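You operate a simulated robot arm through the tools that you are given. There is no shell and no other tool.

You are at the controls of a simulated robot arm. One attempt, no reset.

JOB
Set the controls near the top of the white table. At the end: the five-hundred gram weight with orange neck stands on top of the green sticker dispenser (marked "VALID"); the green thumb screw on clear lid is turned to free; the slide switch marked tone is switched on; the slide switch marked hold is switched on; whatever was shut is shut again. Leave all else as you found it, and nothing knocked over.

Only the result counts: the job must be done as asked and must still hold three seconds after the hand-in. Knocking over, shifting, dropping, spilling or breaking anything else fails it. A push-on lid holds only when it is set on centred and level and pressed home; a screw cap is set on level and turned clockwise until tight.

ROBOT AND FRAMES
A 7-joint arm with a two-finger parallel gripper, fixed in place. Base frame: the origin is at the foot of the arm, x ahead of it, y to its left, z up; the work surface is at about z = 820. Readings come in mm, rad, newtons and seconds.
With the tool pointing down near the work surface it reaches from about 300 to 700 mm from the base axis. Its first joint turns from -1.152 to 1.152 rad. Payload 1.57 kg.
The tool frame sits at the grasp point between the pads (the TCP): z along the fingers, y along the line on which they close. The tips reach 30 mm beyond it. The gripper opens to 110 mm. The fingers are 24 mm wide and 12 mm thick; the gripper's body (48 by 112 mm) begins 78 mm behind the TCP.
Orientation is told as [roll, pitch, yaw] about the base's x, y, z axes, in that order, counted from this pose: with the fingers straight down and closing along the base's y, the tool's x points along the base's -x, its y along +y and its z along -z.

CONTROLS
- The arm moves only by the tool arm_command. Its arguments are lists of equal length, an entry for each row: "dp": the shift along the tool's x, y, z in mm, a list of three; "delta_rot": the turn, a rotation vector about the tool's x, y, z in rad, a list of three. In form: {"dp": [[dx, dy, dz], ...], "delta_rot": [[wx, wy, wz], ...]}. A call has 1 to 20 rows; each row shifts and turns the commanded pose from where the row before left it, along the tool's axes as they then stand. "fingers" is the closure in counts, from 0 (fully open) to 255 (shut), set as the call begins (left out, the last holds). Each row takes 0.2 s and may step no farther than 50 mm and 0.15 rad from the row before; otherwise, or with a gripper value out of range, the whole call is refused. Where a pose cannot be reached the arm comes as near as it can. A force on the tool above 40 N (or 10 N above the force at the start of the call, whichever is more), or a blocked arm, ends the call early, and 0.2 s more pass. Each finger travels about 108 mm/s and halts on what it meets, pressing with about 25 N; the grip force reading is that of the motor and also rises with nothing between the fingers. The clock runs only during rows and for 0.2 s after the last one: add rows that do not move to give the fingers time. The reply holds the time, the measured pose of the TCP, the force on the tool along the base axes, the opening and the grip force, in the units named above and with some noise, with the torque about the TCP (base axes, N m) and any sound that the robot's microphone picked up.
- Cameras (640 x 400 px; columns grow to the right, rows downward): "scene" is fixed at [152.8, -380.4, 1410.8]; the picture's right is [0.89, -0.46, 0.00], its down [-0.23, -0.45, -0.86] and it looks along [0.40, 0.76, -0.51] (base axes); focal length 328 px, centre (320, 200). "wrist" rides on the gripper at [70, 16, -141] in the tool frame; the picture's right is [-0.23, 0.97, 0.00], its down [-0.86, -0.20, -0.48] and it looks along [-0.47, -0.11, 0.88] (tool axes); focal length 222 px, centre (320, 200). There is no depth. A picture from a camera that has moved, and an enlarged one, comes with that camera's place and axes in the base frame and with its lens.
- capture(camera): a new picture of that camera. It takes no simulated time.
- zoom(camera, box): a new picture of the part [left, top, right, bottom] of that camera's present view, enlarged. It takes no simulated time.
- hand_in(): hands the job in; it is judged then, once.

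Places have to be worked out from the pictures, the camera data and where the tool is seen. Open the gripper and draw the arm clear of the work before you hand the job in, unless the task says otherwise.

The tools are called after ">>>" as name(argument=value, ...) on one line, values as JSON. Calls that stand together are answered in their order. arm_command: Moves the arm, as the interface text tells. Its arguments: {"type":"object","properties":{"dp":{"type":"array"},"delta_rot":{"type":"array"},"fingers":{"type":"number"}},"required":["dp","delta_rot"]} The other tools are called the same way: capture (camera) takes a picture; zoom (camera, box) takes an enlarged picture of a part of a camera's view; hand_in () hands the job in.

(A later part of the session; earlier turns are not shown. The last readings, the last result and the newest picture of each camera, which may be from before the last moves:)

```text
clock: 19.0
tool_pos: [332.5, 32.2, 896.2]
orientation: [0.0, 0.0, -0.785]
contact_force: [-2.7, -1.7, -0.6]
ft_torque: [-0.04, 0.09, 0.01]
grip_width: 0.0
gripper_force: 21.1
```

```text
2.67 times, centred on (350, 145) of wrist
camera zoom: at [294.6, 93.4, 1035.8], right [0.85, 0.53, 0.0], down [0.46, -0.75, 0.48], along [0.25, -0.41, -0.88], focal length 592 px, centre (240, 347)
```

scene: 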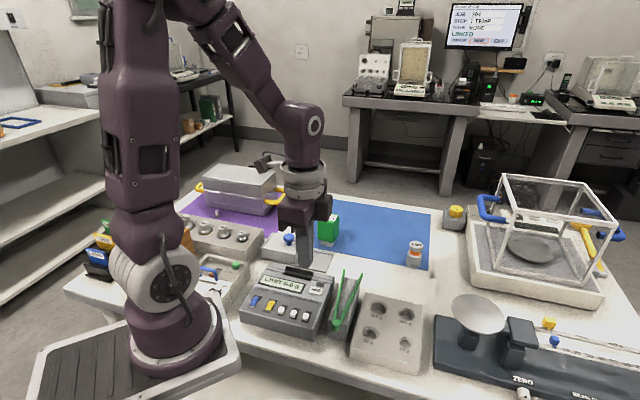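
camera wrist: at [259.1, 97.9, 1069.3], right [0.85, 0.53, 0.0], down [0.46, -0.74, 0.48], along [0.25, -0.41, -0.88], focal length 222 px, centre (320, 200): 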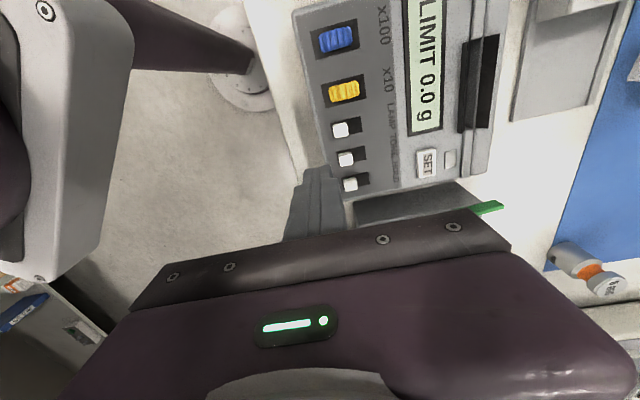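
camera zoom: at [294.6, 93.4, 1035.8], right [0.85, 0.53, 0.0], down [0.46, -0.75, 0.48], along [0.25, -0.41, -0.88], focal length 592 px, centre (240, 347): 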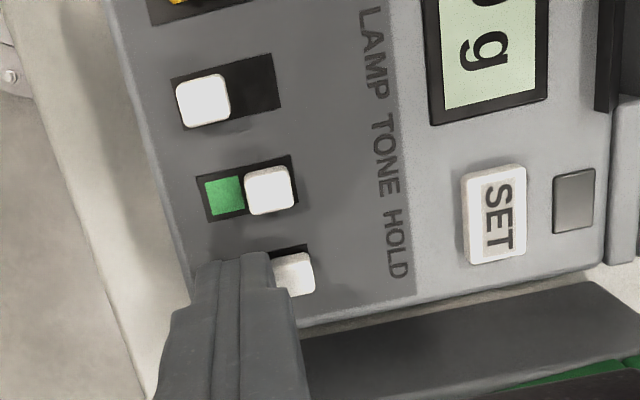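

The end stop is felt on HOLD too. I back off and lift clear, then check the panel.

>>> arm_command(dp=[[0, -3, 0], [0, -4, 0], [0, 0, -20], [0, 0, -40], [0, 0, -40], [0, 0, -40], [0, 0, 0]], delta_rot=[[0, 0, 0], [0, 0, 0], [0, 0, 0], [0, 0, 0], [0, 0, 0], [0, 0, 0], [0, 0, 0]])

>>> zoom(camera="wrist", box=[240, 0, 440, 170])

>>> zoom(camera="scene", box=[200, 240, 340, 340])

```text
clock: 20.6
tool_pos: [328.2, 29.1, 1035.2]
orientation: [0.0, 0.0, -0.785]
contact_force: [-0.2, 0.6, 0.4]
ft_torque: [0.02, 0.0, 0.0]
grip_width: 0.0
gripper_force: 21.3
```

```text
2.35 times, centred on (340, 85) of wrist
camera zoom: at [291.0, 89.1, 1175.9], right [0.85, 0.53, 0.0], down [0.46, -0.75, 0.48], along [0.25, -0.41, -0.88], focal length 523 px, centre (273, 471)
```

zoom: 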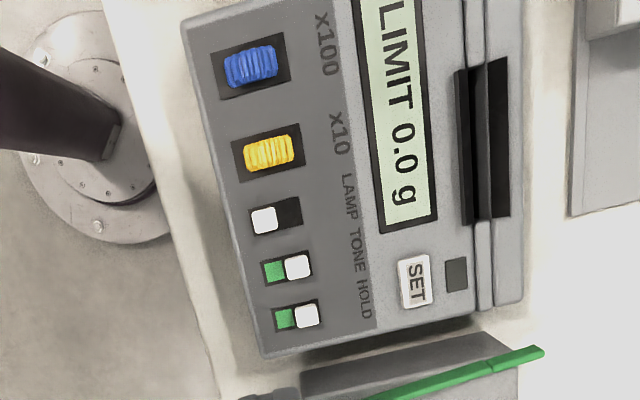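

```text
4.00 times, centred on (270, 290) of scene
camera zoom: at [152.8, -380.4, 1410.8], right [0.89, -0.46, 0.0], down [-0.23, -0.45, -0.86], along [0.4, 0.76, -0.51], focal length 1312 px, centre (520, -160)
```

zoom: 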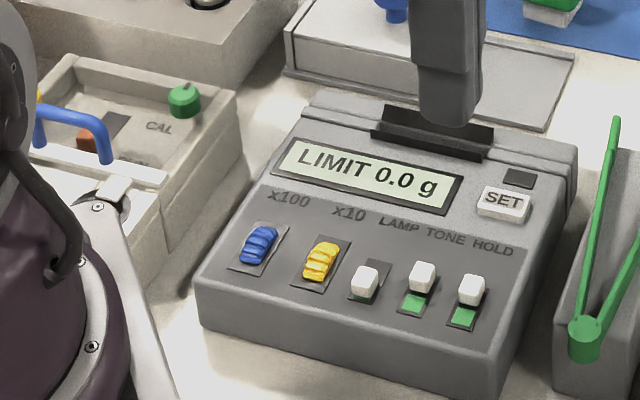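

TONE and HOLD both show green (on), LAMP untouched. The green screw's top triangulates to about (246, 233.4, 887), 18 mm wide; I move above it with the fingers partly open.

>>> arm_command(dp=[[40.5, 17.3, 7], [40.5, 17.3, 7], [40.5, 17.3, 7], [40.5, 17.3, 7], [40.6, 17.1, 7], [0, 0, 0]], delta_rot=[[0, 0, 0], [0, 0, 0], [0, 0, 0], [0, 0, 0], [0, 0, 0], [0, 0, 0]], fingers=150)

>>> capture(camera="wrist")

>>> capture(camera="scene")

```text
clock: 22.0
tool_pos: [246.6, 232.0, 999.7]
orientation: [0.001, -0.001, -0.784]
contact_force: [-0.8, -0.2, -0.5]
ft_torque: [0.0, 0.0, 0.0]
grip_width: 45.1
gripper_force: 0.0
```

```text
taken
camera wrist: at [208.2, 293.4, 1140.0], right [0.85, 0.53, 0.0], down [0.46, -0.75, 0.48], along [0.25, -0.41, -0.88], focal length 222 px, centre (320, 200)
```

wrist: 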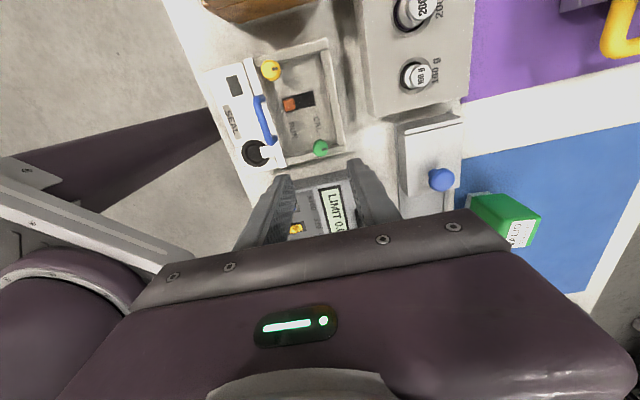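

```text
taken
```

scene: 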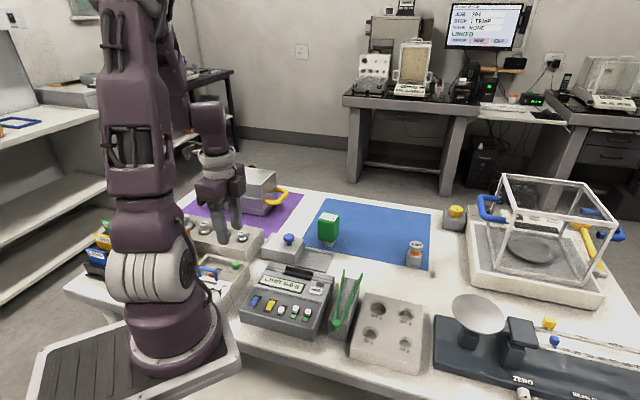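

>>> zoom(camera="wrist", box=[230, 40, 380, 180])

>>> zoom(camera="wrist", box=[300, 130, 340, 165])

```text
2.86 times, centred on (305, 110) of wrist
camera zoom: at [208.2, 293.4, 1140.0], right [0.85, 0.53, 0.0], down [0.46, -0.75, 0.48], along [0.25, -0.41, -0.88], focal length 635 px, centre (363, 457)
```

zoom: 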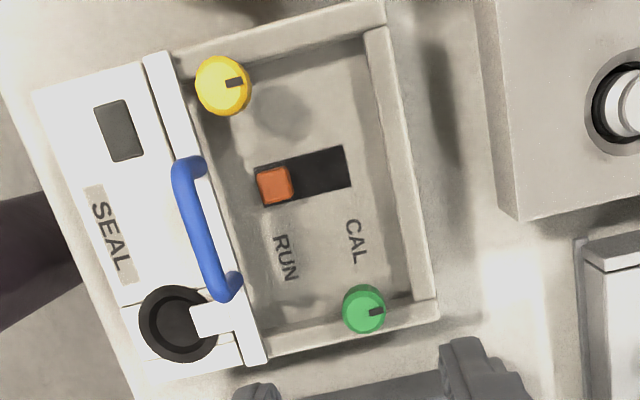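

```text
11.43 times, centred on (320, 148) of wrist
camera zoom: at [208.2, 293.4, 1140.0], right [0.85, 0.53, 0.0], down [0.46, -0.75, 0.48], along [0.25, -0.41, -0.88], focal length 2538 px, centre (320, 800)
```

zoom: 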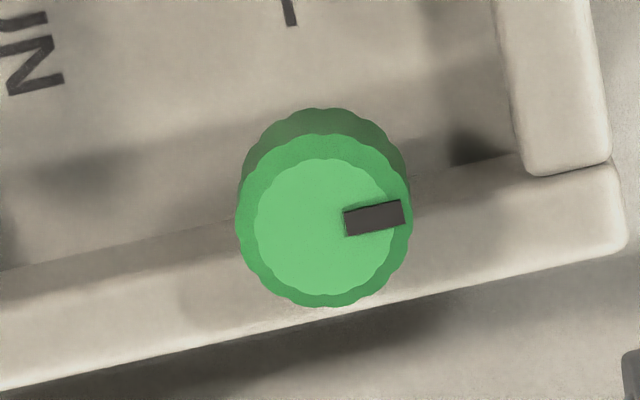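

The screw is right under the TCP. I lower until the tips are around the knob's upper 7–8 mm (TCP z≈909).

>>> arm_command(dp=[[1, 0.4, 25], [0, 0, 25], [0, 0, 20], [0, 0, 12], [0, 0, 8], [0, 0, 0]], delta_rot=[[0, 0, 0], [0, 0, 0], [0, 0, 0], [0, 0, 0], [0, 0, 0], [0, 0, 0]])

>>> zoom(camera="wrist", box=[240, 100, 400, 240])

>>> zoom(camera="scene", box=[190, 220, 290, 300])

```text
clock: 23.4
tool_pos: [245.4, 232.9, 909.9]
orientation: [-0.003, 0.002, -0.786]
contact_force: [0.7, 0.0, 0.6]
ft_torque: [0.0, 0.0, 0.02]
grip_width: 45.6
gripper_force: 0.0
```

```text
2.86 times, centred on (320, 170) of wrist
camera zoom: at [208.9, 293.7, 1050.1], right [0.85, 0.53, 0.0], down [0.47, -0.74, 0.48], along [0.25, -0.41, -0.88], focal length 635 px, centre (320, 286)
```

zoom: 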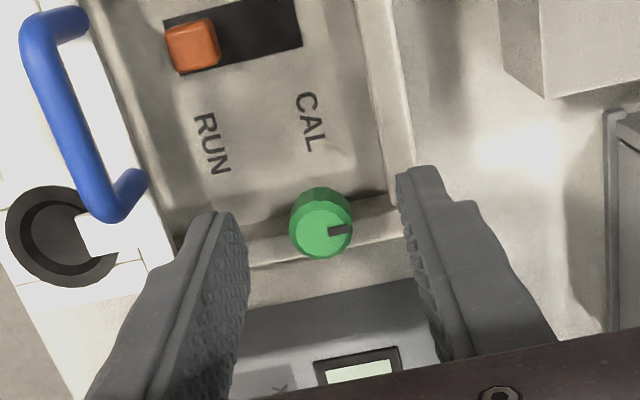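

```text
5.00 times, centred on (240, 260) of scene
camera zoom: at [152.8, -380.4, 1410.8], right [0.89, -0.46, 0.0], down [-0.23, -0.45, -0.86], along [0.4, 0.76, -0.51], focal length 1640 px, centre (720, -100)
```

zoom: 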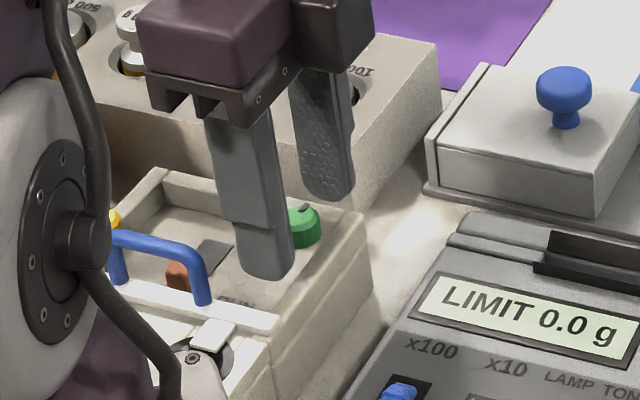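

The knob is centred between the pads. I lower 1.5 mm more and close on it.

>>> arm_command(dp=[[0, 0, 1.5], [0, 0, 0]], delta_rot=[[0, 0, 0], [0, 0, 0]])

>>> arm_command(dp=[[0, 0, 0], [0, 0, 0], [0, 0, 0]], delta_rot=[[0, 0, 0], [0, 0, 0], [0, 0, 0]], fingers=255)

>>> zoom(camera="wrist", box=[240, 100, 400, 240])

```text
clock: 24.0
tool_pos: [246.5, 232.6, 908.6]
orientation: [-0.006, 0.002, -0.785]
contact_force: [-0.7, -0.4, 0.5]
ft_torque: [-0.02, 0.02, 0.03]
grip_width: 45.4
gripper_force: 0.1
```

```text
clock: 24.8
tool_pos: [245.5, 234.4, 908.8]
orientation: [-0.005, 0.002, -0.782]
contact_force: [-1.8, -0.6, -0.3]
ft_torque: [0.05, 0.07, -0.04]
grip_width: 17.4
gripper_force: 32.0
```

```text
2.86 times, centred on (320, 170) of wrist
camera zoom: at [208.7, 294.4, 1049.5], right [0.85, 0.53, 0.0], down [0.47, -0.74, 0.48], along [0.25, -0.41, -0.88], focal length 635 px, centre (320, 286)
```

zoom: 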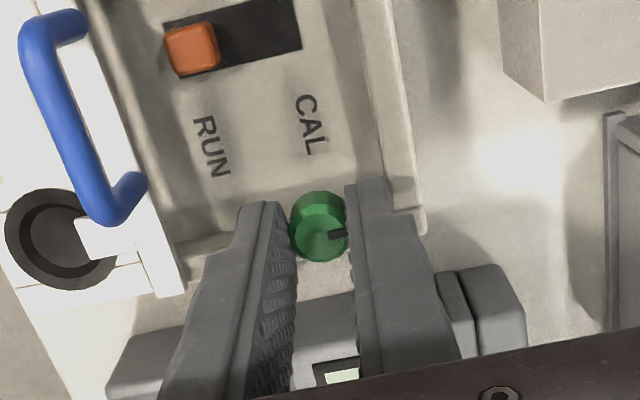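

The knob is gripped (17.4 mm). I try a small counter-clockwise turn (tool z negative) and read the torque.

>>> arm_command(dp=[[0, 0, 0], [0, 0, 0], [0, 0, 0]], delta_rot=[[0, 0, -0.07], [0, 0, -0.07], [0, 0, -0.06]])

>>> zoom(camera="wrist", box=[240, 100, 400, 240])

```text
clock: 25.6
tool_pos: [245.5, 234.5, 909.8]
orientation: [-0.006, 0.001, -0.584]
contact_force: [12.7, -0.6, -12.3]
ft_torque: [0.13, 0.2, 0.02]
grip_width: 17.2
gripper_force: 32.4
```

```text
2.86 times, centred on (320, 170) of wrist
camera zoom: at [197.3, 286.0, 1049.7], right [0.73, 0.69, -0.01], down [0.6, -0.64, 0.48], along [0.33, -0.35, -0.88], focal length 635 px, centre (320, 286)
```

zoom: 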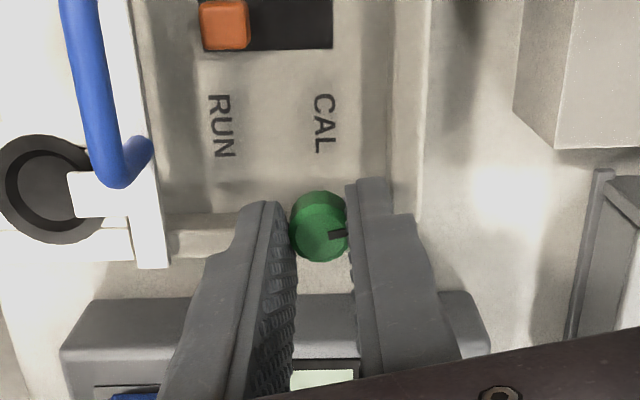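

The pointer turns with the gripper and torque about z is nearly zero, but there is some side load (+x 12.7 N, pulled down 12.3 N). I relieve it with a small shift and see how the force responds.

>>> arm_command(dp=[[-0.4, 0.3, 0.5], [0, 0, 0]], delta_rot=[[0, 0, 0], [0, 0, 0]])

```text
clock: 26.2
tool_pos: [245.0, 233.8, 909.4]
orientation: [-0.005, 0.002, -0.585]
contact_force: [7.6, -5.1, 11.4]
ft_torque: [-0.31, -0.81, 0.0]
grip_width: 17.6
gripper_force: 32.0
```

The z load is stiff (about 47 N/mm), so I fine-tune: up 0.25 mm and slightly sideways.

>>> arm_command(dp=[[-0.64, -0.06, -0.25], [0, 0, 0]], delta_rot=[[0, 0, 0], [0, 0, 0]])

```text
clock: 26.8
tool_pos: [245.8, 234.2, 908.4]
orientation: [-0.004, 0.003, -0.585]
contact_force: [-0.2, -5.1, 22.1]
ft_torque: [-0.18, -0.33, 0.0]
grip_width: 17.6
gripper_force: 32.9
```

>>> arm_command(dp=[[0, 0, -0.4], [0, 0, 0]], delta_rot=[[0, 0, 0], [0, 0, 0]])

```text
clock: 27.4
tool_pos: [246.6, 233.8, 909.2]
orientation: [-0.004, 0.004, -0.583]
contact_force: [-3.6, -1.6, -4.3]
ft_torque: [0.43, 0.81, 0.02]
grip_width: 17.4
gripper_force: 32.2
```

Loads are small now. I continue turning counter-clockwise in moderate steps.

>>> arm_command(dp=[[0, 0, 0], [0, 0, 0], [0, 0, 0]], delta_rot=[[0, 0, -0.08], [0, 0, -0.08], [0, 0, -0.08]])

>>> zoom(camera="wrist", box=[240, 100, 400, 240])

```text
clock: 28.2
tool_pos: [245.8, 234.2, 909.6]
orientation: [-0.003, 0.004, -0.342]
contact_force: [-12.7, -0.2, -10.2]
ft_torque: [0.15, 1.04, -0.04]
grip_width: 17.5
gripper_force: 32.1
```

```text
2.86 times, centred on (320, 170) of wrist
camera zoom: at [186.2, 272.2, 1049.8], right [0.54, 0.84, 0.0], down [0.74, -0.47, 0.48], along [0.4, -0.26, -0.88], focal length 635 px, centre (320, 286)
```

zoom: 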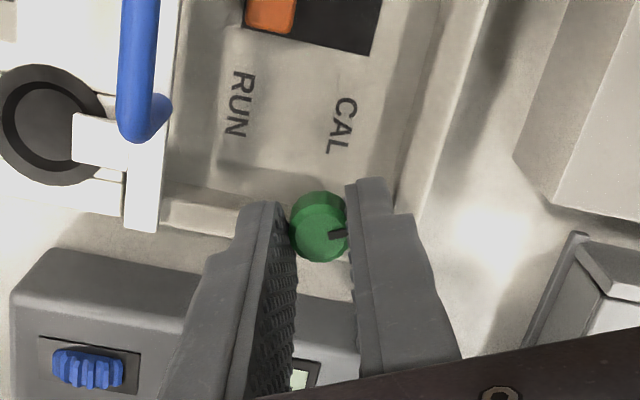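

>>> arm_command(dp=[[0.6, -0.2, 0.2], [0, 0, 0], [0, 0, 0]], delta_rot=[[0, 0, 0], [0, 0, -0.08], [0, 0, -0.08]])

```text
clock: 29.0
tool_pos: [246.4, 232.9, 909.4]
orientation: [-0.005, 0.001, -0.181]
contact_force: [-6.0, -0.6, -4.5]
ft_torque: [-0.1, 0.36, -0.04]
grip_width: 17.2
gripper_force: 32.5
```

>>> arm_command(dp=[[0.3, 0, 0.1], [0, 0, 0], [0, 0, 0]], delta_rot=[[0, 0, -0.08], [0, 0, -0.08], [0, 0, -0.08]])

```text
clock: 29.8
tool_pos: [246.3, 233.6, 909.6]
orientation: [-0.001, 0.003, 0.055]
contact_force: [-4.5, -2.3, 1.2]
ft_torque: [-0.07, 0.07, 0.01]
grip_width: 17.3
gripper_force: 32.4
```

>>> arm_command(dp=[[0.2, -0.1, 0], [0, 0, 0], [0, 0, 0], [0, 0, 0]], delta_rot=[[0, 0, -0.08], [0, 0, -0.08], [0, 0, -0.08], [0, 0, 0]])

>>> zoom(camera="wrist", box=[240, 100, 400, 240])

```text
clock: 30.8
tool_pos: [245.6, 232.9, 910.0]
orientation: [-0.004, 0.007, 0.294]
contact_force: [8.6, -0.9, -4.4]
ft_torque: [-0.11, -0.21, -0.02]
grip_width: 17.1
gripper_force: 32.3
```

```text
2.86 times, centred on (320, 170) of wrist
camera zoom: at [175.1, 228.8, 1050.2], right [-0.07, 1.0, 0.0], down [0.88, 0.06, 0.47], along [0.47, 0.03, -0.88], focal length 635 px, centre (320, 286)
```

zoom: 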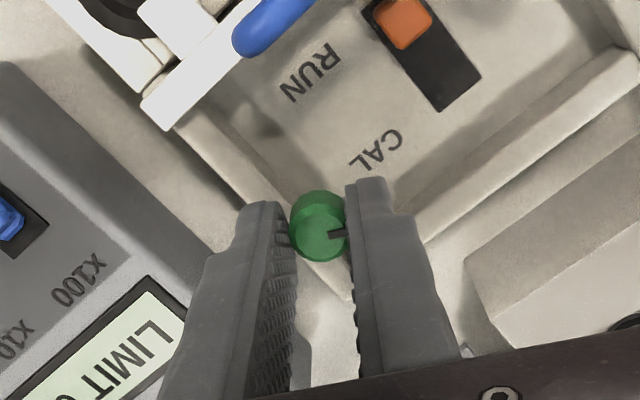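

About 62° turned, still free with the pointer following. I continue towards 90°.

>>> arm_command(dp=[[-0.4, -0.1, 0.1], [0, 0, 0], [0, 0, 0], [0, 0, 0]], delta_rot=[[0, 0, -0.08], [0, 0, -0.08], [0, 0, -0.08], [0, 0, 0]])

```text
clock: 31.8
tool_pos: [245.9, 234.1, 909.1]
orientation: [0.002, 0.006, 0.535]
contact_force: [6.9, -2.0, 0.4]
ft_torque: [-0.01, -0.25, -0.01]
grip_width: 17.4
gripper_force: 32.1
```

>>> arm_command(dp=[[-0.3, -0.2, 0], [0, 0, 0], [0, 0, 0], [0, 0, 0]], delta_rot=[[0, 0, -0.08], [0, 0, -0.08], [0, 0, -0.08], [0, 0, 0]])

>>> zoom(camera="wrist", box=[240, 100, 400, 240])

```text
clock: 32.8
tool_pos: [245.9, 234.2, 910.5]
orientation: [0.001, 0.006, 0.776]
contact_force: [-0.1, -4.8, 9.0]
ft_torque: [0.07, -0.18, 0.01]
grip_width: 17.5
gripper_force: 32.6
```

```text
2.86 times, centred on (320, 170) of wrist
camera zoom: at [185.5, 195.9, 1050.1], right [-0.52, 0.85, 0.0], down [0.75, 0.46, 0.47], along [0.41, 0.25, -0.88], focal length 635 px, centre (320, 286)
```

zoom: 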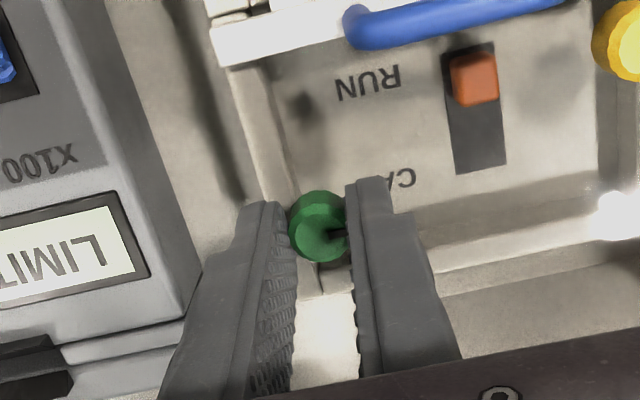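

At 90° (pointer now parallel to the bar) I still feel no stop; I go a little further to check whether a stop exists.

>>> arm_command(dp=[[0, -0.1, -0.15], [0, 0, 0], [0, 0, 0]], delta_rot=[[0, 0, -0.07], [0, 0, -0.07], [0, 0, 0]])

>>> zoom(camera="wrist", box=[290, 150, 350, 200])

```text
clock: 33.6
tool_pos: [246.5, 233.1, 909.5]
orientation: [0.002, 0.003, 0.916]
contact_force: [1.1, -5.4, 7.7]
ft_torque: [0.11, -0.18, -0.02]
grip_width: 17.5
gripper_force: 32.6
```

```text
8.00 times, centred on (320, 175) of wrist
camera zoom: at [191.3, 187.8, 1050.1], right [-0.63, 0.77, 0.0], down [0.68, 0.56, 0.47], along [0.37, 0.3, -0.88], focal length 1777 px, centre (320, 400)
```

zoom: 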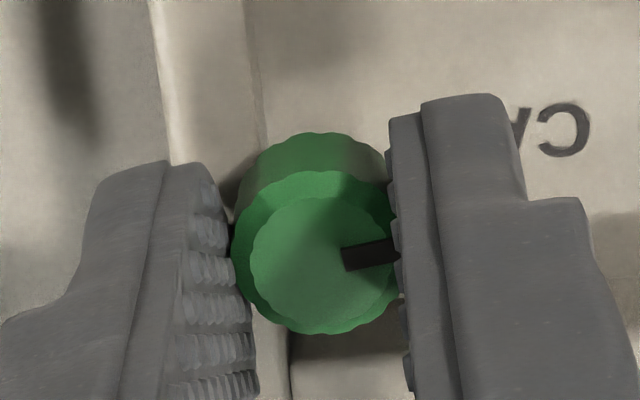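

No slip and no stop at 98°. I keep turning counter-clockwise, watching for a stop.

>>> arm_command(dp=[[0, -0.1, -0.1], [0, 0, 0], [0, 0, 0], [0, 0, 0]], delta_rot=[[0, 0, -0.08], [0, 0, -0.08], [0, 0, -0.08], [0, 0, 0]])

```text
clock: 34.6
tool_pos: [247.6, 232.5, 909.4]
orientation: [0.003, 0.004, 1.157]
contact_force: [-6.5, -7.1, 12.2]
ft_torque: [0.12, 0.03, 0.0]
grip_width: 17.7
gripper_force: 31.8
```

>>> arm_command(dp=[[0.44, 0.1, -0.25], [0, 0, 0], [0, 0, 0], [0, 0, 0]], delta_rot=[[0, 0, -0.08], [0, 0, -0.08], [0, 0, -0.08], [0, 0, 0]])

>>> zoom(camera="wrist", box=[240, 100, 400, 240])

```text
clock: 35.6
tool_pos: [245.5, 233.9, 910.0]
orientation: [0.004, 0.003, 1.394]
contact_force: [5.6, -2.5, -20.1]
ft_torque: [-0.66, 0.04, 0.01]
grip_width: 17.3
gripper_force: 32.7
```

```text
2.86 times, centred on (320, 170) of wrist
camera zoom: at [218.5, 167.5, 1050.3], right [-0.92, 0.4, 0.0], down [0.35, 0.81, 0.47], along [0.19, 0.44, -0.88], focal length 635 px, centre (320, 286)
```

zoom: 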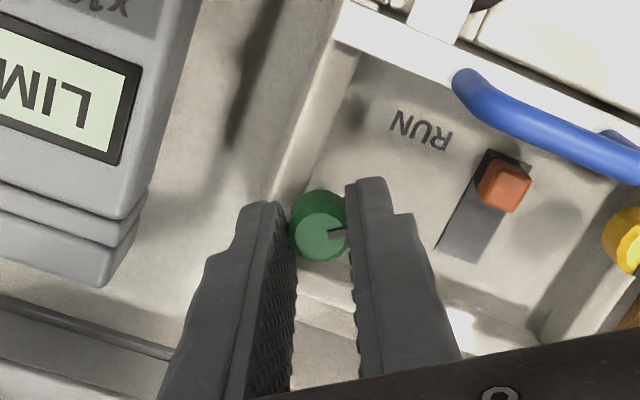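

>>> arm_command(dp=[[-0.1, -0.2, 0.3], [0, 0, 0], [0, 0, 0], [0, 0, 0]], delta_rot=[[0, 0, -0.08], [0, 0, -0.08], [0, 0, -0.08], [0, 0, 0]])

```text
clock: 36.6
tool_pos: [246.8, 232.5, 910.3]
orientation: [0.004, 0.001, 1.635]
contact_force: [2.9, -8.3, -1.1]
ft_torque: [-0.11, 0.07, 0.04]
grip_width: 17.2
gripper_force: 32.5
```

>>> arm_command(dp=[[0.4, -0.1, 0], [0, 0, 0], [0, 0, 0], [0, 0, 0]], delta_rot=[[0, 0, -0.08], [0, 0, -0.08], [0, 0, -0.08], [0, 0, 0]])

>>> zoom(camera="wrist", box=[240, 100, 400, 240])

```text
clock: 37.6
tool_pos: [246.2, 233.2, 910.7]
orientation: [0.003, 0.0, 1.876]
contact_force: [5.3, -3.8, -5.0]
ft_torque: [0.33, 0.13, 0.03]
grip_width: 17.3
gripper_force: 31.8
```

```text
2.86 times, centred on (320, 170) of wrist
camera zoom: at [252.3, 161.6, 1050.2], right [-1.0, -0.07, 0.0], down [-0.06, 0.88, 0.48], along [-0.04, 0.48, -0.88], focal length 635 px, centre (320, 286)
```

zoom: 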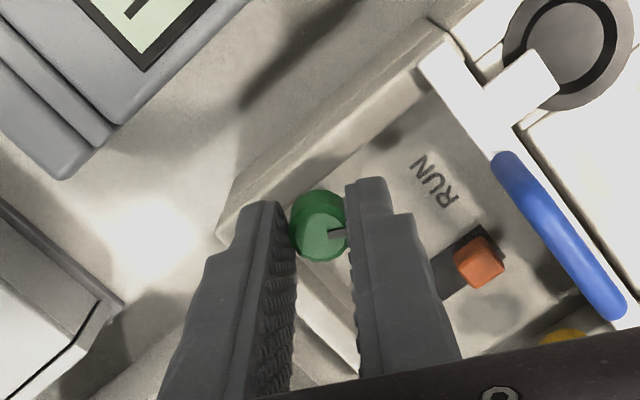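

>>> arm_command(dp=[[-0.1, -0.2, 0.1], [0, 0, 0], [0, 0, 0], [0, 0, 0]], delta_rot=[[0, 0, -0.08], [0, 0, -0.08], [0, 0, -0.08], [0, 0, 0]])

```text
clock: 38.6
tool_pos: [245.3, 233.9, 909.4]
orientation: [0.004, 0.001, 2.114]
contact_force: [3.0, -1.3, -0.3]
ft_torque: [0.62, 0.4, 0.0]
grip_width: 17.2
gripper_force: 32.3
```

>>> arm_command(dp=[[0, 0, 0], [0, 0, 0], [0, 0, 0], [0, 0, 0]], delta_rot=[[0, 0, -0.08], [0, 0, -0.08], [0, 0, -0.08], [0, 0, 0]])

>>> zoom(camera="wrist", box=[240, 100, 400, 240])

>>> zoom(camera="scene", box=[180, 220, 290, 300])

```text
clock: 39.6
tool_pos: [246.3, 232.6, 910.4]
orientation: [0.005, -0.001, 2.355]
contact_force: [0.4, 2.0, 3.1]
ft_torque: [0.31, -0.05, 0.0]
grip_width: 17.2
gripper_force: 31.3
```

```text
2.86 times, centred on (320, 170) of wrist
camera zoom: at [284.8, 172.1, 1049.6], right [-0.85, -0.53, 0.0], down [-0.46, 0.75, 0.48], along [-0.26, 0.41, -0.88], focal length 635 px, centre (320, 286)
```

zoom: 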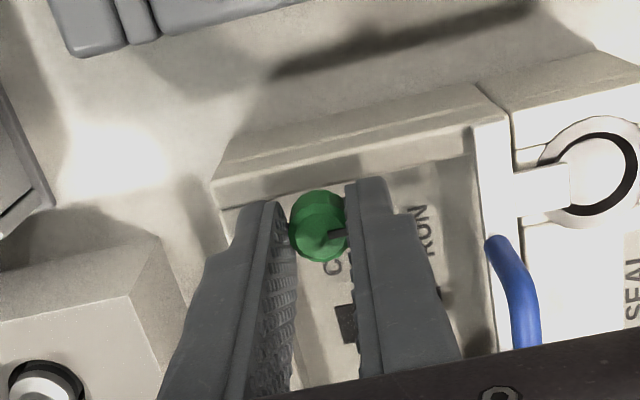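

```text
5.00 times, centred on (235, 260) of scene
camera zoom: at [152.8, -380.3, 1410.8], right [0.89, -0.46, 0.0], down [-0.23, -0.45, -0.86], along [0.4, 0.76, -0.51], focal length 1640 px, centre (745, -100)
```

zoom: 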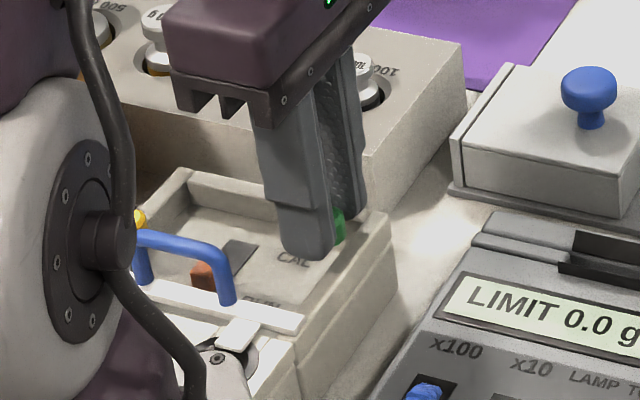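

>>> zoom(camera="wrist", box=[290, 150, 350, 200])

>>> zoom(camera="wrist", box=[390, 100, 470, 240])

```text
8.00 times, centred on (320, 175) of wrist
camera zoom: at [284.8, 172.1, 1049.6], right [-0.85, -0.53, 0.0], down [-0.46, 0.75, 0.48], along [-0.26, 0.41, -0.88], focal length 1777 px, centre (320, 400)
```

zoom: 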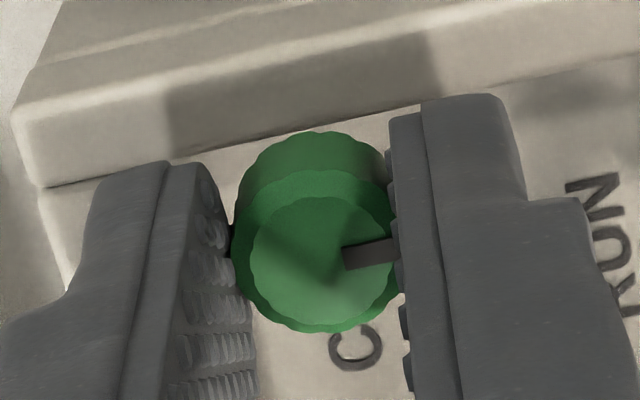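

```text
2.86 times, centred on (430, 170) of wrist
camera zoom: at [284.8, 172.1, 1049.6], right [-0.85, -0.53, 0.0], down [-0.46, 0.75, 0.48], along [-0.26, 0.41, -0.88], focal length 635 px, centre (6, 286)
```

zoom: 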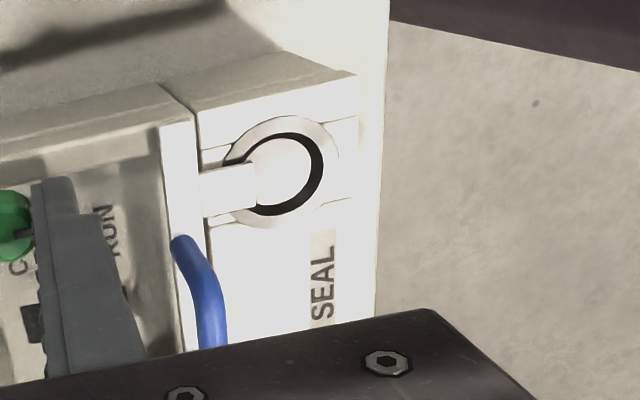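

Half a turn done, pointer still following with no stop or sound. I continue to look for the end of travel.

>>> arm_command(dp=[[0, 0, 0], [0, 0, 0], [0, 0, 0], [0, 0, 0]], delta_rot=[[0, 0, -0.08], [0, 0, -0.08], [0, 0, -0.08], [0, 0, 0]])

>>> zoom(camera="wrist", box=[290, 150, 350, 200])

```text
clock: 40.6
tool_pos: [246.0, 233.7, 908.9]
orientation: [0.004, -0.002, 2.593]
contact_force: [10.6, 5.4, -0.9]
ft_torque: [0.33, -0.23, -0.16]
grip_width: 17.3
gripper_force: 32.5
```

```text
8.00 times, centred on (320, 175) of wrist
camera zoom: at [298.4, 182.6, 1049.9], right [-0.7, -0.71, 0.0], down [-0.62, 0.62, 0.48], along [-0.34, 0.33, -0.88], focal length 1777 px, centre (320, 400)
```

zoom: 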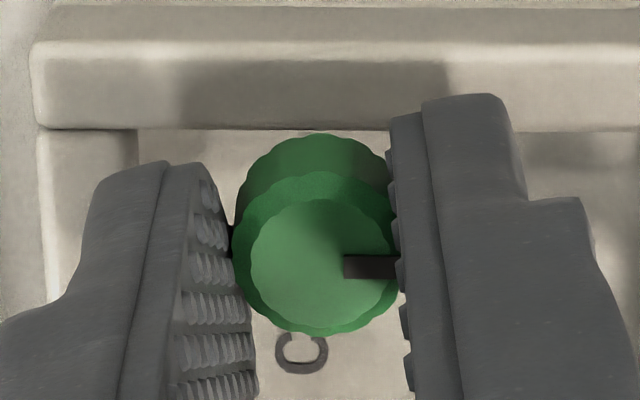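

Now a reaction torque (-0.16 N m) appears and the pointer lags the gripper: the end of travel just past half a turn. I nudge once more to confirm it's a firm stop.

>>> arm_command(dp=[[0, 0, 0], [0, 0, 0]], delta_rot=[[0, 0, -0.08], [0, 0, 0]])

>>> zoom(camera="wrist", box=[290, 150, 350, 200])

```text
clock: 41.2
tool_pos: [246.5, 233.3, 910.7]
orientation: [0.002, -0.003, 2.674]
contact_force: [6.1, 6.1, 4.7]
ft_torque: [0.3, -0.49, -0.13]
grip_width: 17.4
gripper_force: 32.4
```

```text
8.00 times, centred on (320, 175) of wrist
camera zoom: at [301.8, 187.1, 1049.8], right [-0.64, -0.77, 0.0], down [-0.67, 0.56, 0.48], along [-0.37, 0.31, -0.88], focal length 1777 px, centre (320, 400)
```

zoom: 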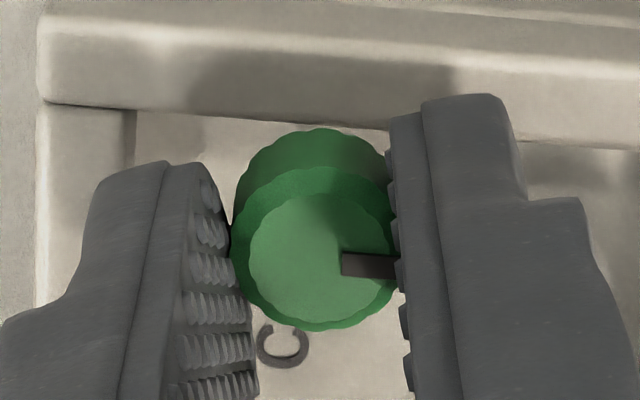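

The pointer lags further while the box edge rotates in view, so the screw is at its end stop (half a turn, free). I release the knob and lift straight up.

>>> arm_command(dp=[[0, 0, 0], [0, 0, 0], [0, 0, 0]], delta_rot=[[0, 0, 0], [0, 0, 0], [0, 0, 0]], fingers=170)

>>> arm_command(dp=[[0, 0, -10], [0, 0, -20], [0, 0, -40], [0, 0, -40], [0, 0, -40], [0, 0, 0]], delta_rot=[[0, 0, 0], [0, 0, 0], [0, 0, 0], [0, 0, 0], [0, 0, 0], [0, 0, 0]])

>>> capture(camera="wrist")

>>> zoom(camera="scene", box=[180, 220, 290, 300])

```text
clock: 42.0
tool_pos: [245.3, 231.9, 910.6]
orientation: [0.002, -0.002, 2.673]
contact_force: [-0.1, 0.3, 0.1]
ft_torque: [0.01, 0.02, -0.01]
grip_width: 36.7
gripper_force: 0.0
```

```text
clock: 43.4
tool_pos: [246.1, 232.9, 1059.3]
orientation: [0.0, 0.001, 2.675]
contact_force: [0.5, -0.2, -0.1]
ft_torque: [0.01, 0.03, 0.03]
grip_width: 36.4
gripper_force: 0.0
```

```text
taken
camera wrist: at [300.3, 185.7, 1199.5], right [-0.64, -0.77, 0.0], down [-0.67, 0.56, 0.48], along [-0.37, 0.31, -0.88], focal length 222 px, centre (320, 200)
```

wrist: 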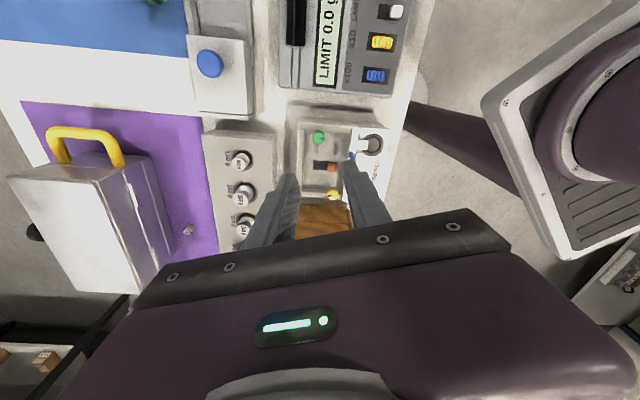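

```text
5.00 times, centred on (235, 260) of scene
camera zoom: at [152.8, -380.4, 1410.8], right [0.89, -0.46, 0.0], down [-0.23, -0.45, -0.86], along [0.4, 0.76, -0.51], focal length 1640 px, centre (745, -100)
```

zoom: 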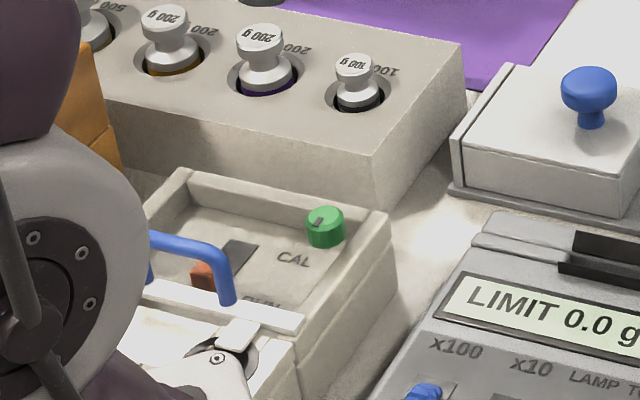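

>>> zoom(camera="scene", box=[200, 245, 264, 285])

>>> zoom(camera="wrist", box=[270, 100, 400, 210])

```text
10.00 times, centred on (232, 265) of scene
camera zoom: at [152.8, -380.4, 1410.8], right [0.89, -0.46, 0.0], down [-0.23, -0.45, -0.86], along [0.4, 0.76, -0.51], focal length 3280 px, centre (1200, -450)
```

zoom: 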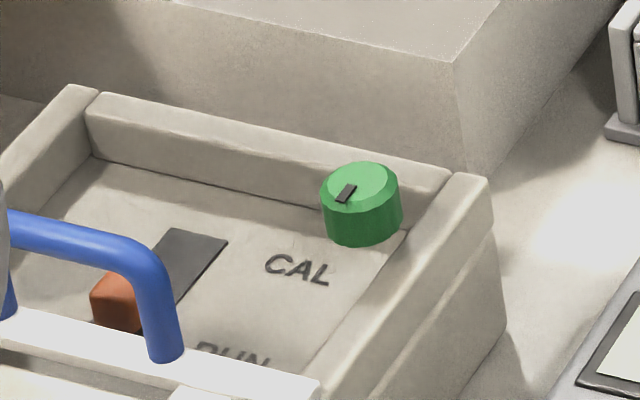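

```text
3.64 times, centred on (335, 155) of wrist
camera zoom: at [300.3, 185.7, 1199.5], right [-0.64, -0.77, 0.0], down [-0.67, 0.56, 0.48], along [-0.37, 0.31, -0.88], focal length 808 px, centre (266, 364)
```

zoom: 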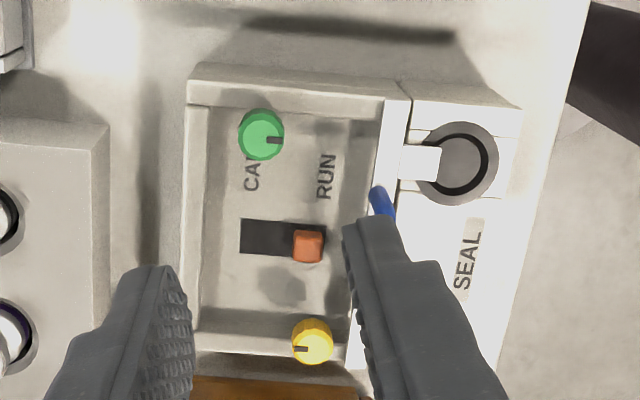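

The box hasn't moved and the screw pointer is reversed; the lid is still shut. Now I lift and rotate the hand back to yaw 0 before going to the weight.

>>> arm_command(dp=[[0, 0, -45], [0, 0, -45], [0, 0, 0], [0, 0, 0], [0, 0, 0], [0, 0, 0], [0, 0, 0], [0, 0, 0], [0, 0, 0], [0, 0, 0], [0, 0, 0], [0, 0, 0], [0, 0, 0], [0, 0, 0], [0, 0, 0], [0, 0, 0], [0, 0, 0], [0, 0, 0], [0, 0, 0], [0, 0, 0]], delta_rot=[[0, 0, 0], [0, 0, 0], [0, 0, 0.1486], [0, 0, 0.1486], [0, 0, 0.1486], [0, 0, 0.1486], [0, 0, 0.1486], [0, 0, 0.1486], [0, 0, 0.1486], [0, 0, 0.1486], [0, 0, 0.1486], [0, 0, 0.1486], [0, 0, 0.1486], [0, 0, 0.1486], [0, 0, 0.1486], [0, 0, 0.1486], [0, 0, 0.1486], [0, 0, 0.1486], [0, 0, 0.1486], [0, 0, 0.1486]])

```text
clock: 47.6
tool_pos: [245.1, 232.9, 1148.0]
orientation: [-0.001, 0.0, -0.004]
contact_force: [0.4, 0.5, 0.1]
ft_torque: [-0.02, 0.0, 0.0]
grip_width: 36.9
gripper_force: 0.0
```

>>> arm_command(dp=[[-42, 1, 4], [-42, 1, 4], [-42, 1, 4], [-42, 1, 4], [-42, 1, 4], [-42, 1, 4], [-42, 1, 4], [0, 0, 0]], delta_rot=[[0, 0, 0], [0, 0, 0], [0, 0, 0], [0, 0, 0], [0, 0, 0], [0, 0, 0], [0, 0, 0], [0, 0, 0]], fingers=60)

>>> capture(camera="wrist")

>>> capture(camera="scene")

```text
clock: 49.4
tool_pos: [541.0, 239.6, 1122.7]
orientation: [0.001, 0.0, -0.001]
contact_force: [0.1, 0.3, 1.5]
ft_torque: [0.03, 0.0, -0.01]
grip_width: 84.2
gripper_force: 0.0
```

```text
taken
camera wrist: at [471.1, 255.7, 1263.7], right [0.23, 0.97, 0.0], down [0.86, -0.2, 0.48], along [0.47, -0.11, -0.88], focal length 222 px, centre (320, 200)
```

wrist: 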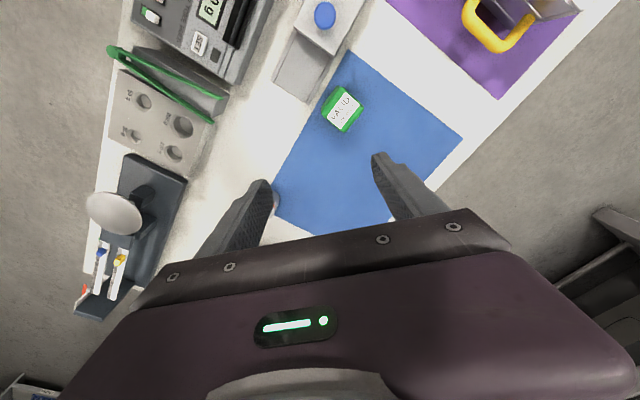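

```text
taken
```

scene: 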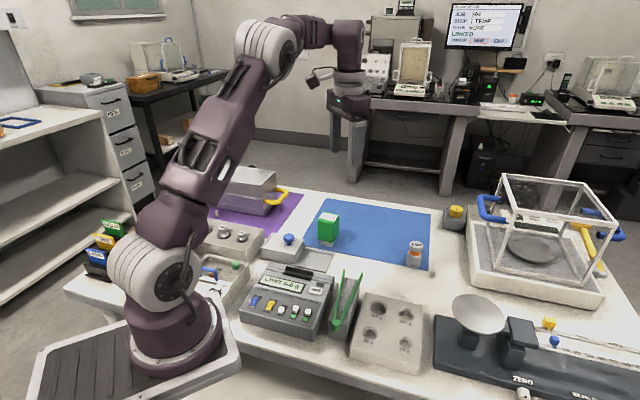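

>>> zoom(camera="wrist", box=[310, 75, 374, 140])

>>> zoom(camera="wrist", box=[230, 150, 430, 250])

```text
6.15 times, centred on (342, 108) of wrist
camera zoom: at [471.1, 255.7, 1263.7], right [0.23, 0.97, 0.0], down [0.86, -0.2, 0.48], along [0.47, -0.11, -0.88], focal length 1367 px, centre (185, 769)
```

zoom: 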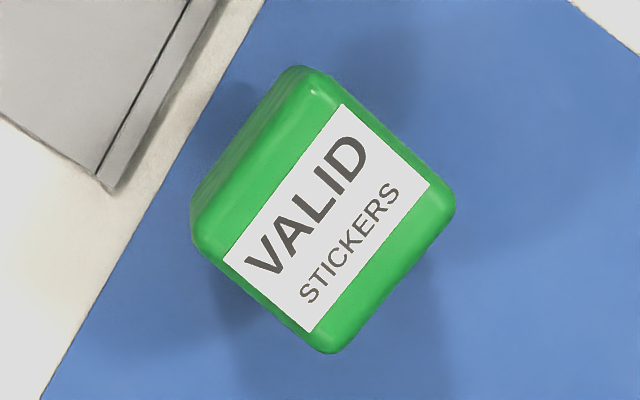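

```text
3.20 times, centred on (330, 200) of wrist
camera zoom: at [471.1, 255.7, 1263.7], right [0.23, 0.97, 0.0], down [0.86, -0.2, 0.48], along [0.47, -0.11, -0.88], focal length 711 px, centre (288, 200)
```

zoom: 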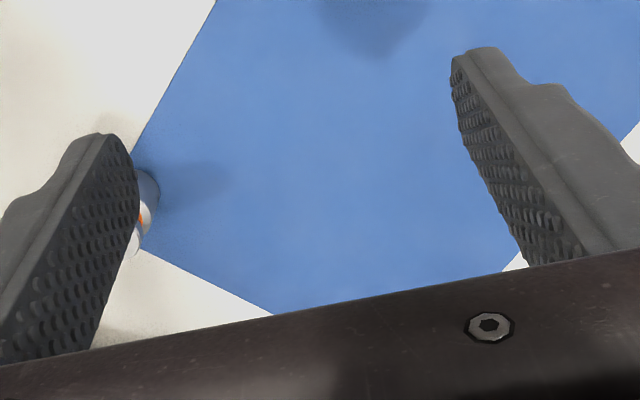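

The dispenser top is at about (520, 280, 912), roughly 45–50 mm square. I move lower for a more exact view of it.

>>> arm_command(dp=[[-9, 5.5, 28], [-9, 5.5, 28], [-9, 5.5, 28], [-7, 5.5, 28], [0, 0, 0]], delta_rot=[[0, 0, 0], [0, 0, 0], [0, 0, 0], [0, 0, 0], [0, 0, 0]])

>>> capture(camera="wrist")

>>> zoom(camera="wrist", box=[280, 40, 380, 140])

```text
clock: 50.6
tool_pos: [574.3, 261.9, 1009.0]
orientation: [0.0, 0.0, -0.002]
contact_force: [0.5, -0.1, 0.6]
ft_torque: [-0.01, 0.0, 0.04]
grip_width: 84.0
gripper_force: 0.3
```

```text
taken
camera wrist: at [505.3, 277.5, 1150.1], right [0.23, 0.97, 0.0], down [0.85, -0.2, 0.48], along [0.47, -0.11, -0.88], focal length 222 px, centre (320, 200)
```

wrist: 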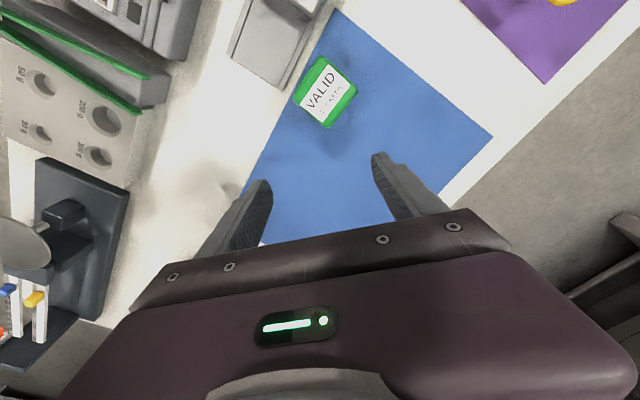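

```text
4.00 times, centred on (330, 90) of wrist
camera zoom: at [505.3, 277.5, 1150.1], right [0.23, 0.97, 0.0], down [0.85, -0.2, 0.48], along [0.47, -0.11, -0.88], focal length 888 px, centre (280, 640)
```

zoom: 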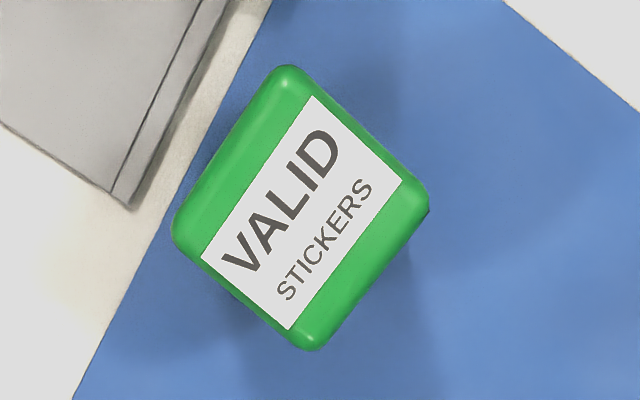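

The dispenser's top centre is about (518.5, 279.7), height ≈913. I now go toward the weight to locate it precisely.

>>> arm_command(dp=[[0, 0, -30], [-13, -34, -2], [-13, -34, -2], [-13, -34, -2], [-13, -34, -2], [-13, -33, -2], [0, 0, 0]], delta_rot=[[0, 0, 0], [0, 0, 0], [0, 0, 0], [0, 0, 0], [0, 0, 0], [0, 0, 0], [0, 0, 0]])

>>> capture(camera="wrist")

>>> zoom(camera="wrist", box=[250, 100, 410, 220])

```text
clock: 52.2
tool_pos: [638.5, 90.2, 1048.0]
orientation: [0.001, 0.0, 0.001]
contact_force: [-0.4, -0.5, -0.1]
ft_torque: [0.02, 0.01, -0.01]
grip_width: 84.2
gripper_force: 0.0
```

```text
taken
camera wrist: at [569.6, 107.9, 1188.7], right [0.23, 0.97, 0.0], down [0.86, -0.2, 0.48], along [0.47, -0.11, -0.88], focal length 222 px, centre (320, 200)
```

wrist: 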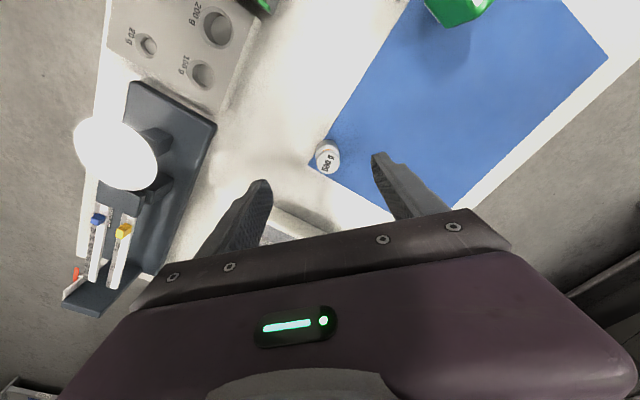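

```text
3.33 times, centred on (330, 160) of wrist
camera zoom: at [569.6, 107.9, 1188.7], right [0.23, 0.97, 0.0], down [0.86, -0.2, 0.48], along [0.47, -0.11, -0.88], focal length 740 px, centre (287, 333)
```

zoom: 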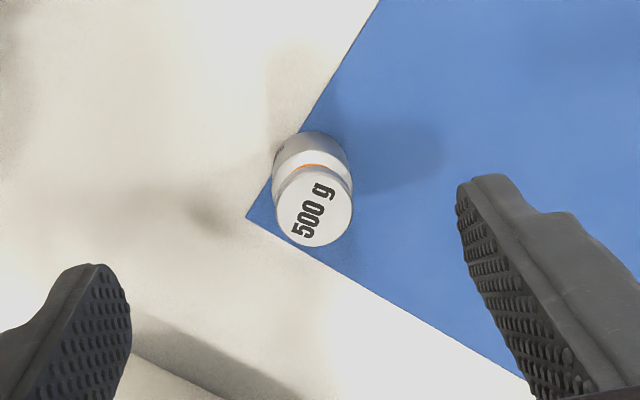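

The weight's top disc is at about (672, 96, 889). I move above it with the fingers open, staying clear of its top.

>>> arm_command(dp=[[-11.1, 1.9, 33], [-11.1, 1.9, 33], [-11.1, 1.9, 32], [0, 0, 0]], delta_rot=[[0, 0, 0], [0, 0, 0], [0, 0, 0], [0, 0, 0]])

>>> zoom(camera="wrist", box=[210, 100, 430, 250])

>>> zoom(camera="scene", box=[340, 160, 480, 290])

```text
clock: 53.2
tool_pos: [673.2, 97.8, 950.9]
orientation: [0.0, 0.0, 0.0]
contact_force: [1.5, 0.6, 1.1]
ft_torque: [0.03, 0.0, 0.02]
grip_width: 84.2
gripper_force: 0.0
```

```text
2.67 times, centred on (320, 175) of wrist
camera zoom: at [602.7, 113.8, 1091.1], right [0.23, 0.97, 0.0], down [0.85, -0.2, 0.48], along [0.47, -0.11, -0.88], focal length 592 px, centre (320, 267)
```

zoom: 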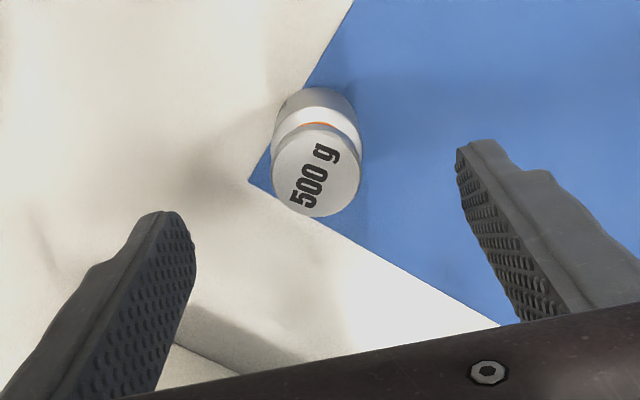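

```text
3.08 times, centred on (410, 225) of scene
camera zoom: at [152.8, -380.4, 1410.8], right [0.89, -0.46, 0.0], down [-0.23, -0.45, -0.86], along [0.4, 0.76, -0.51], focal length 1009 px, centre (43, 123)
```

zoom: 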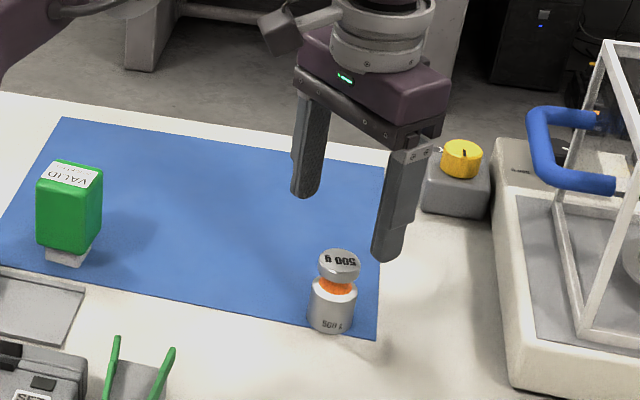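

The weight is nearly centred between the fingers. I correct 1 mm and lower to grasp height (tips ≈829).

>>> arm_command(dp=[[1, -1, 25], [0, 0, 25], [0, 0, 20], [0, 0, 13], [0, 0, 9], [0, 0, 0]], delta_rot=[[0, 0, 0], [0, 0, 0], [0, 0, 0], [0, 0, 0], [0, 0, 0], [0, 0, 0]])

>>> zoom(camera="wrist", box=[210, 100, 430, 250])

>>> zoom(camera="scene", box=[340, 160, 480, 290])

```text
clock: 54.6
tool_pos: [671.8, 96.8, 858.0]
orientation: [0.0, 0.0, 0.0]
contact_force: [0.3, 0.6, 0.8]
ft_torque: [0.04, 0.0, -0.04]
grip_width: 84.2
gripper_force: 0.2
```

```text
2.67 times, centred on (320, 175) of wrist
camera zoom: at [601.5, 112.7, 998.6], right [0.23, 0.97, 0.0], down [0.85, -0.2, 0.48], along [0.47, -0.11, -0.88], focal length 592 px, centre (320, 267)
```

zoom: 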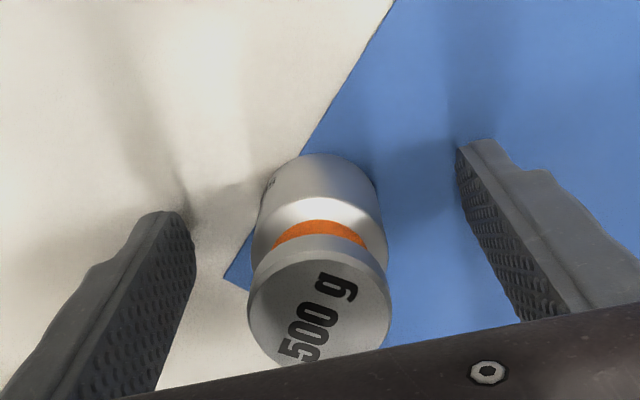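

```text
3.08 times, centred on (410, 225) of scene
camera zoom: at [152.8, -380.4, 1410.8], right [0.89, -0.46, 0.0], down [-0.23, -0.45, -0.86], along [0.4, 0.76, -0.51], focal length 1009 px, centre (43, 123)
```

zoom: 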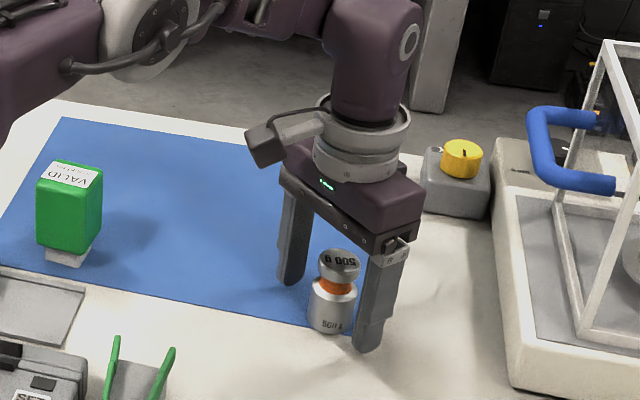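

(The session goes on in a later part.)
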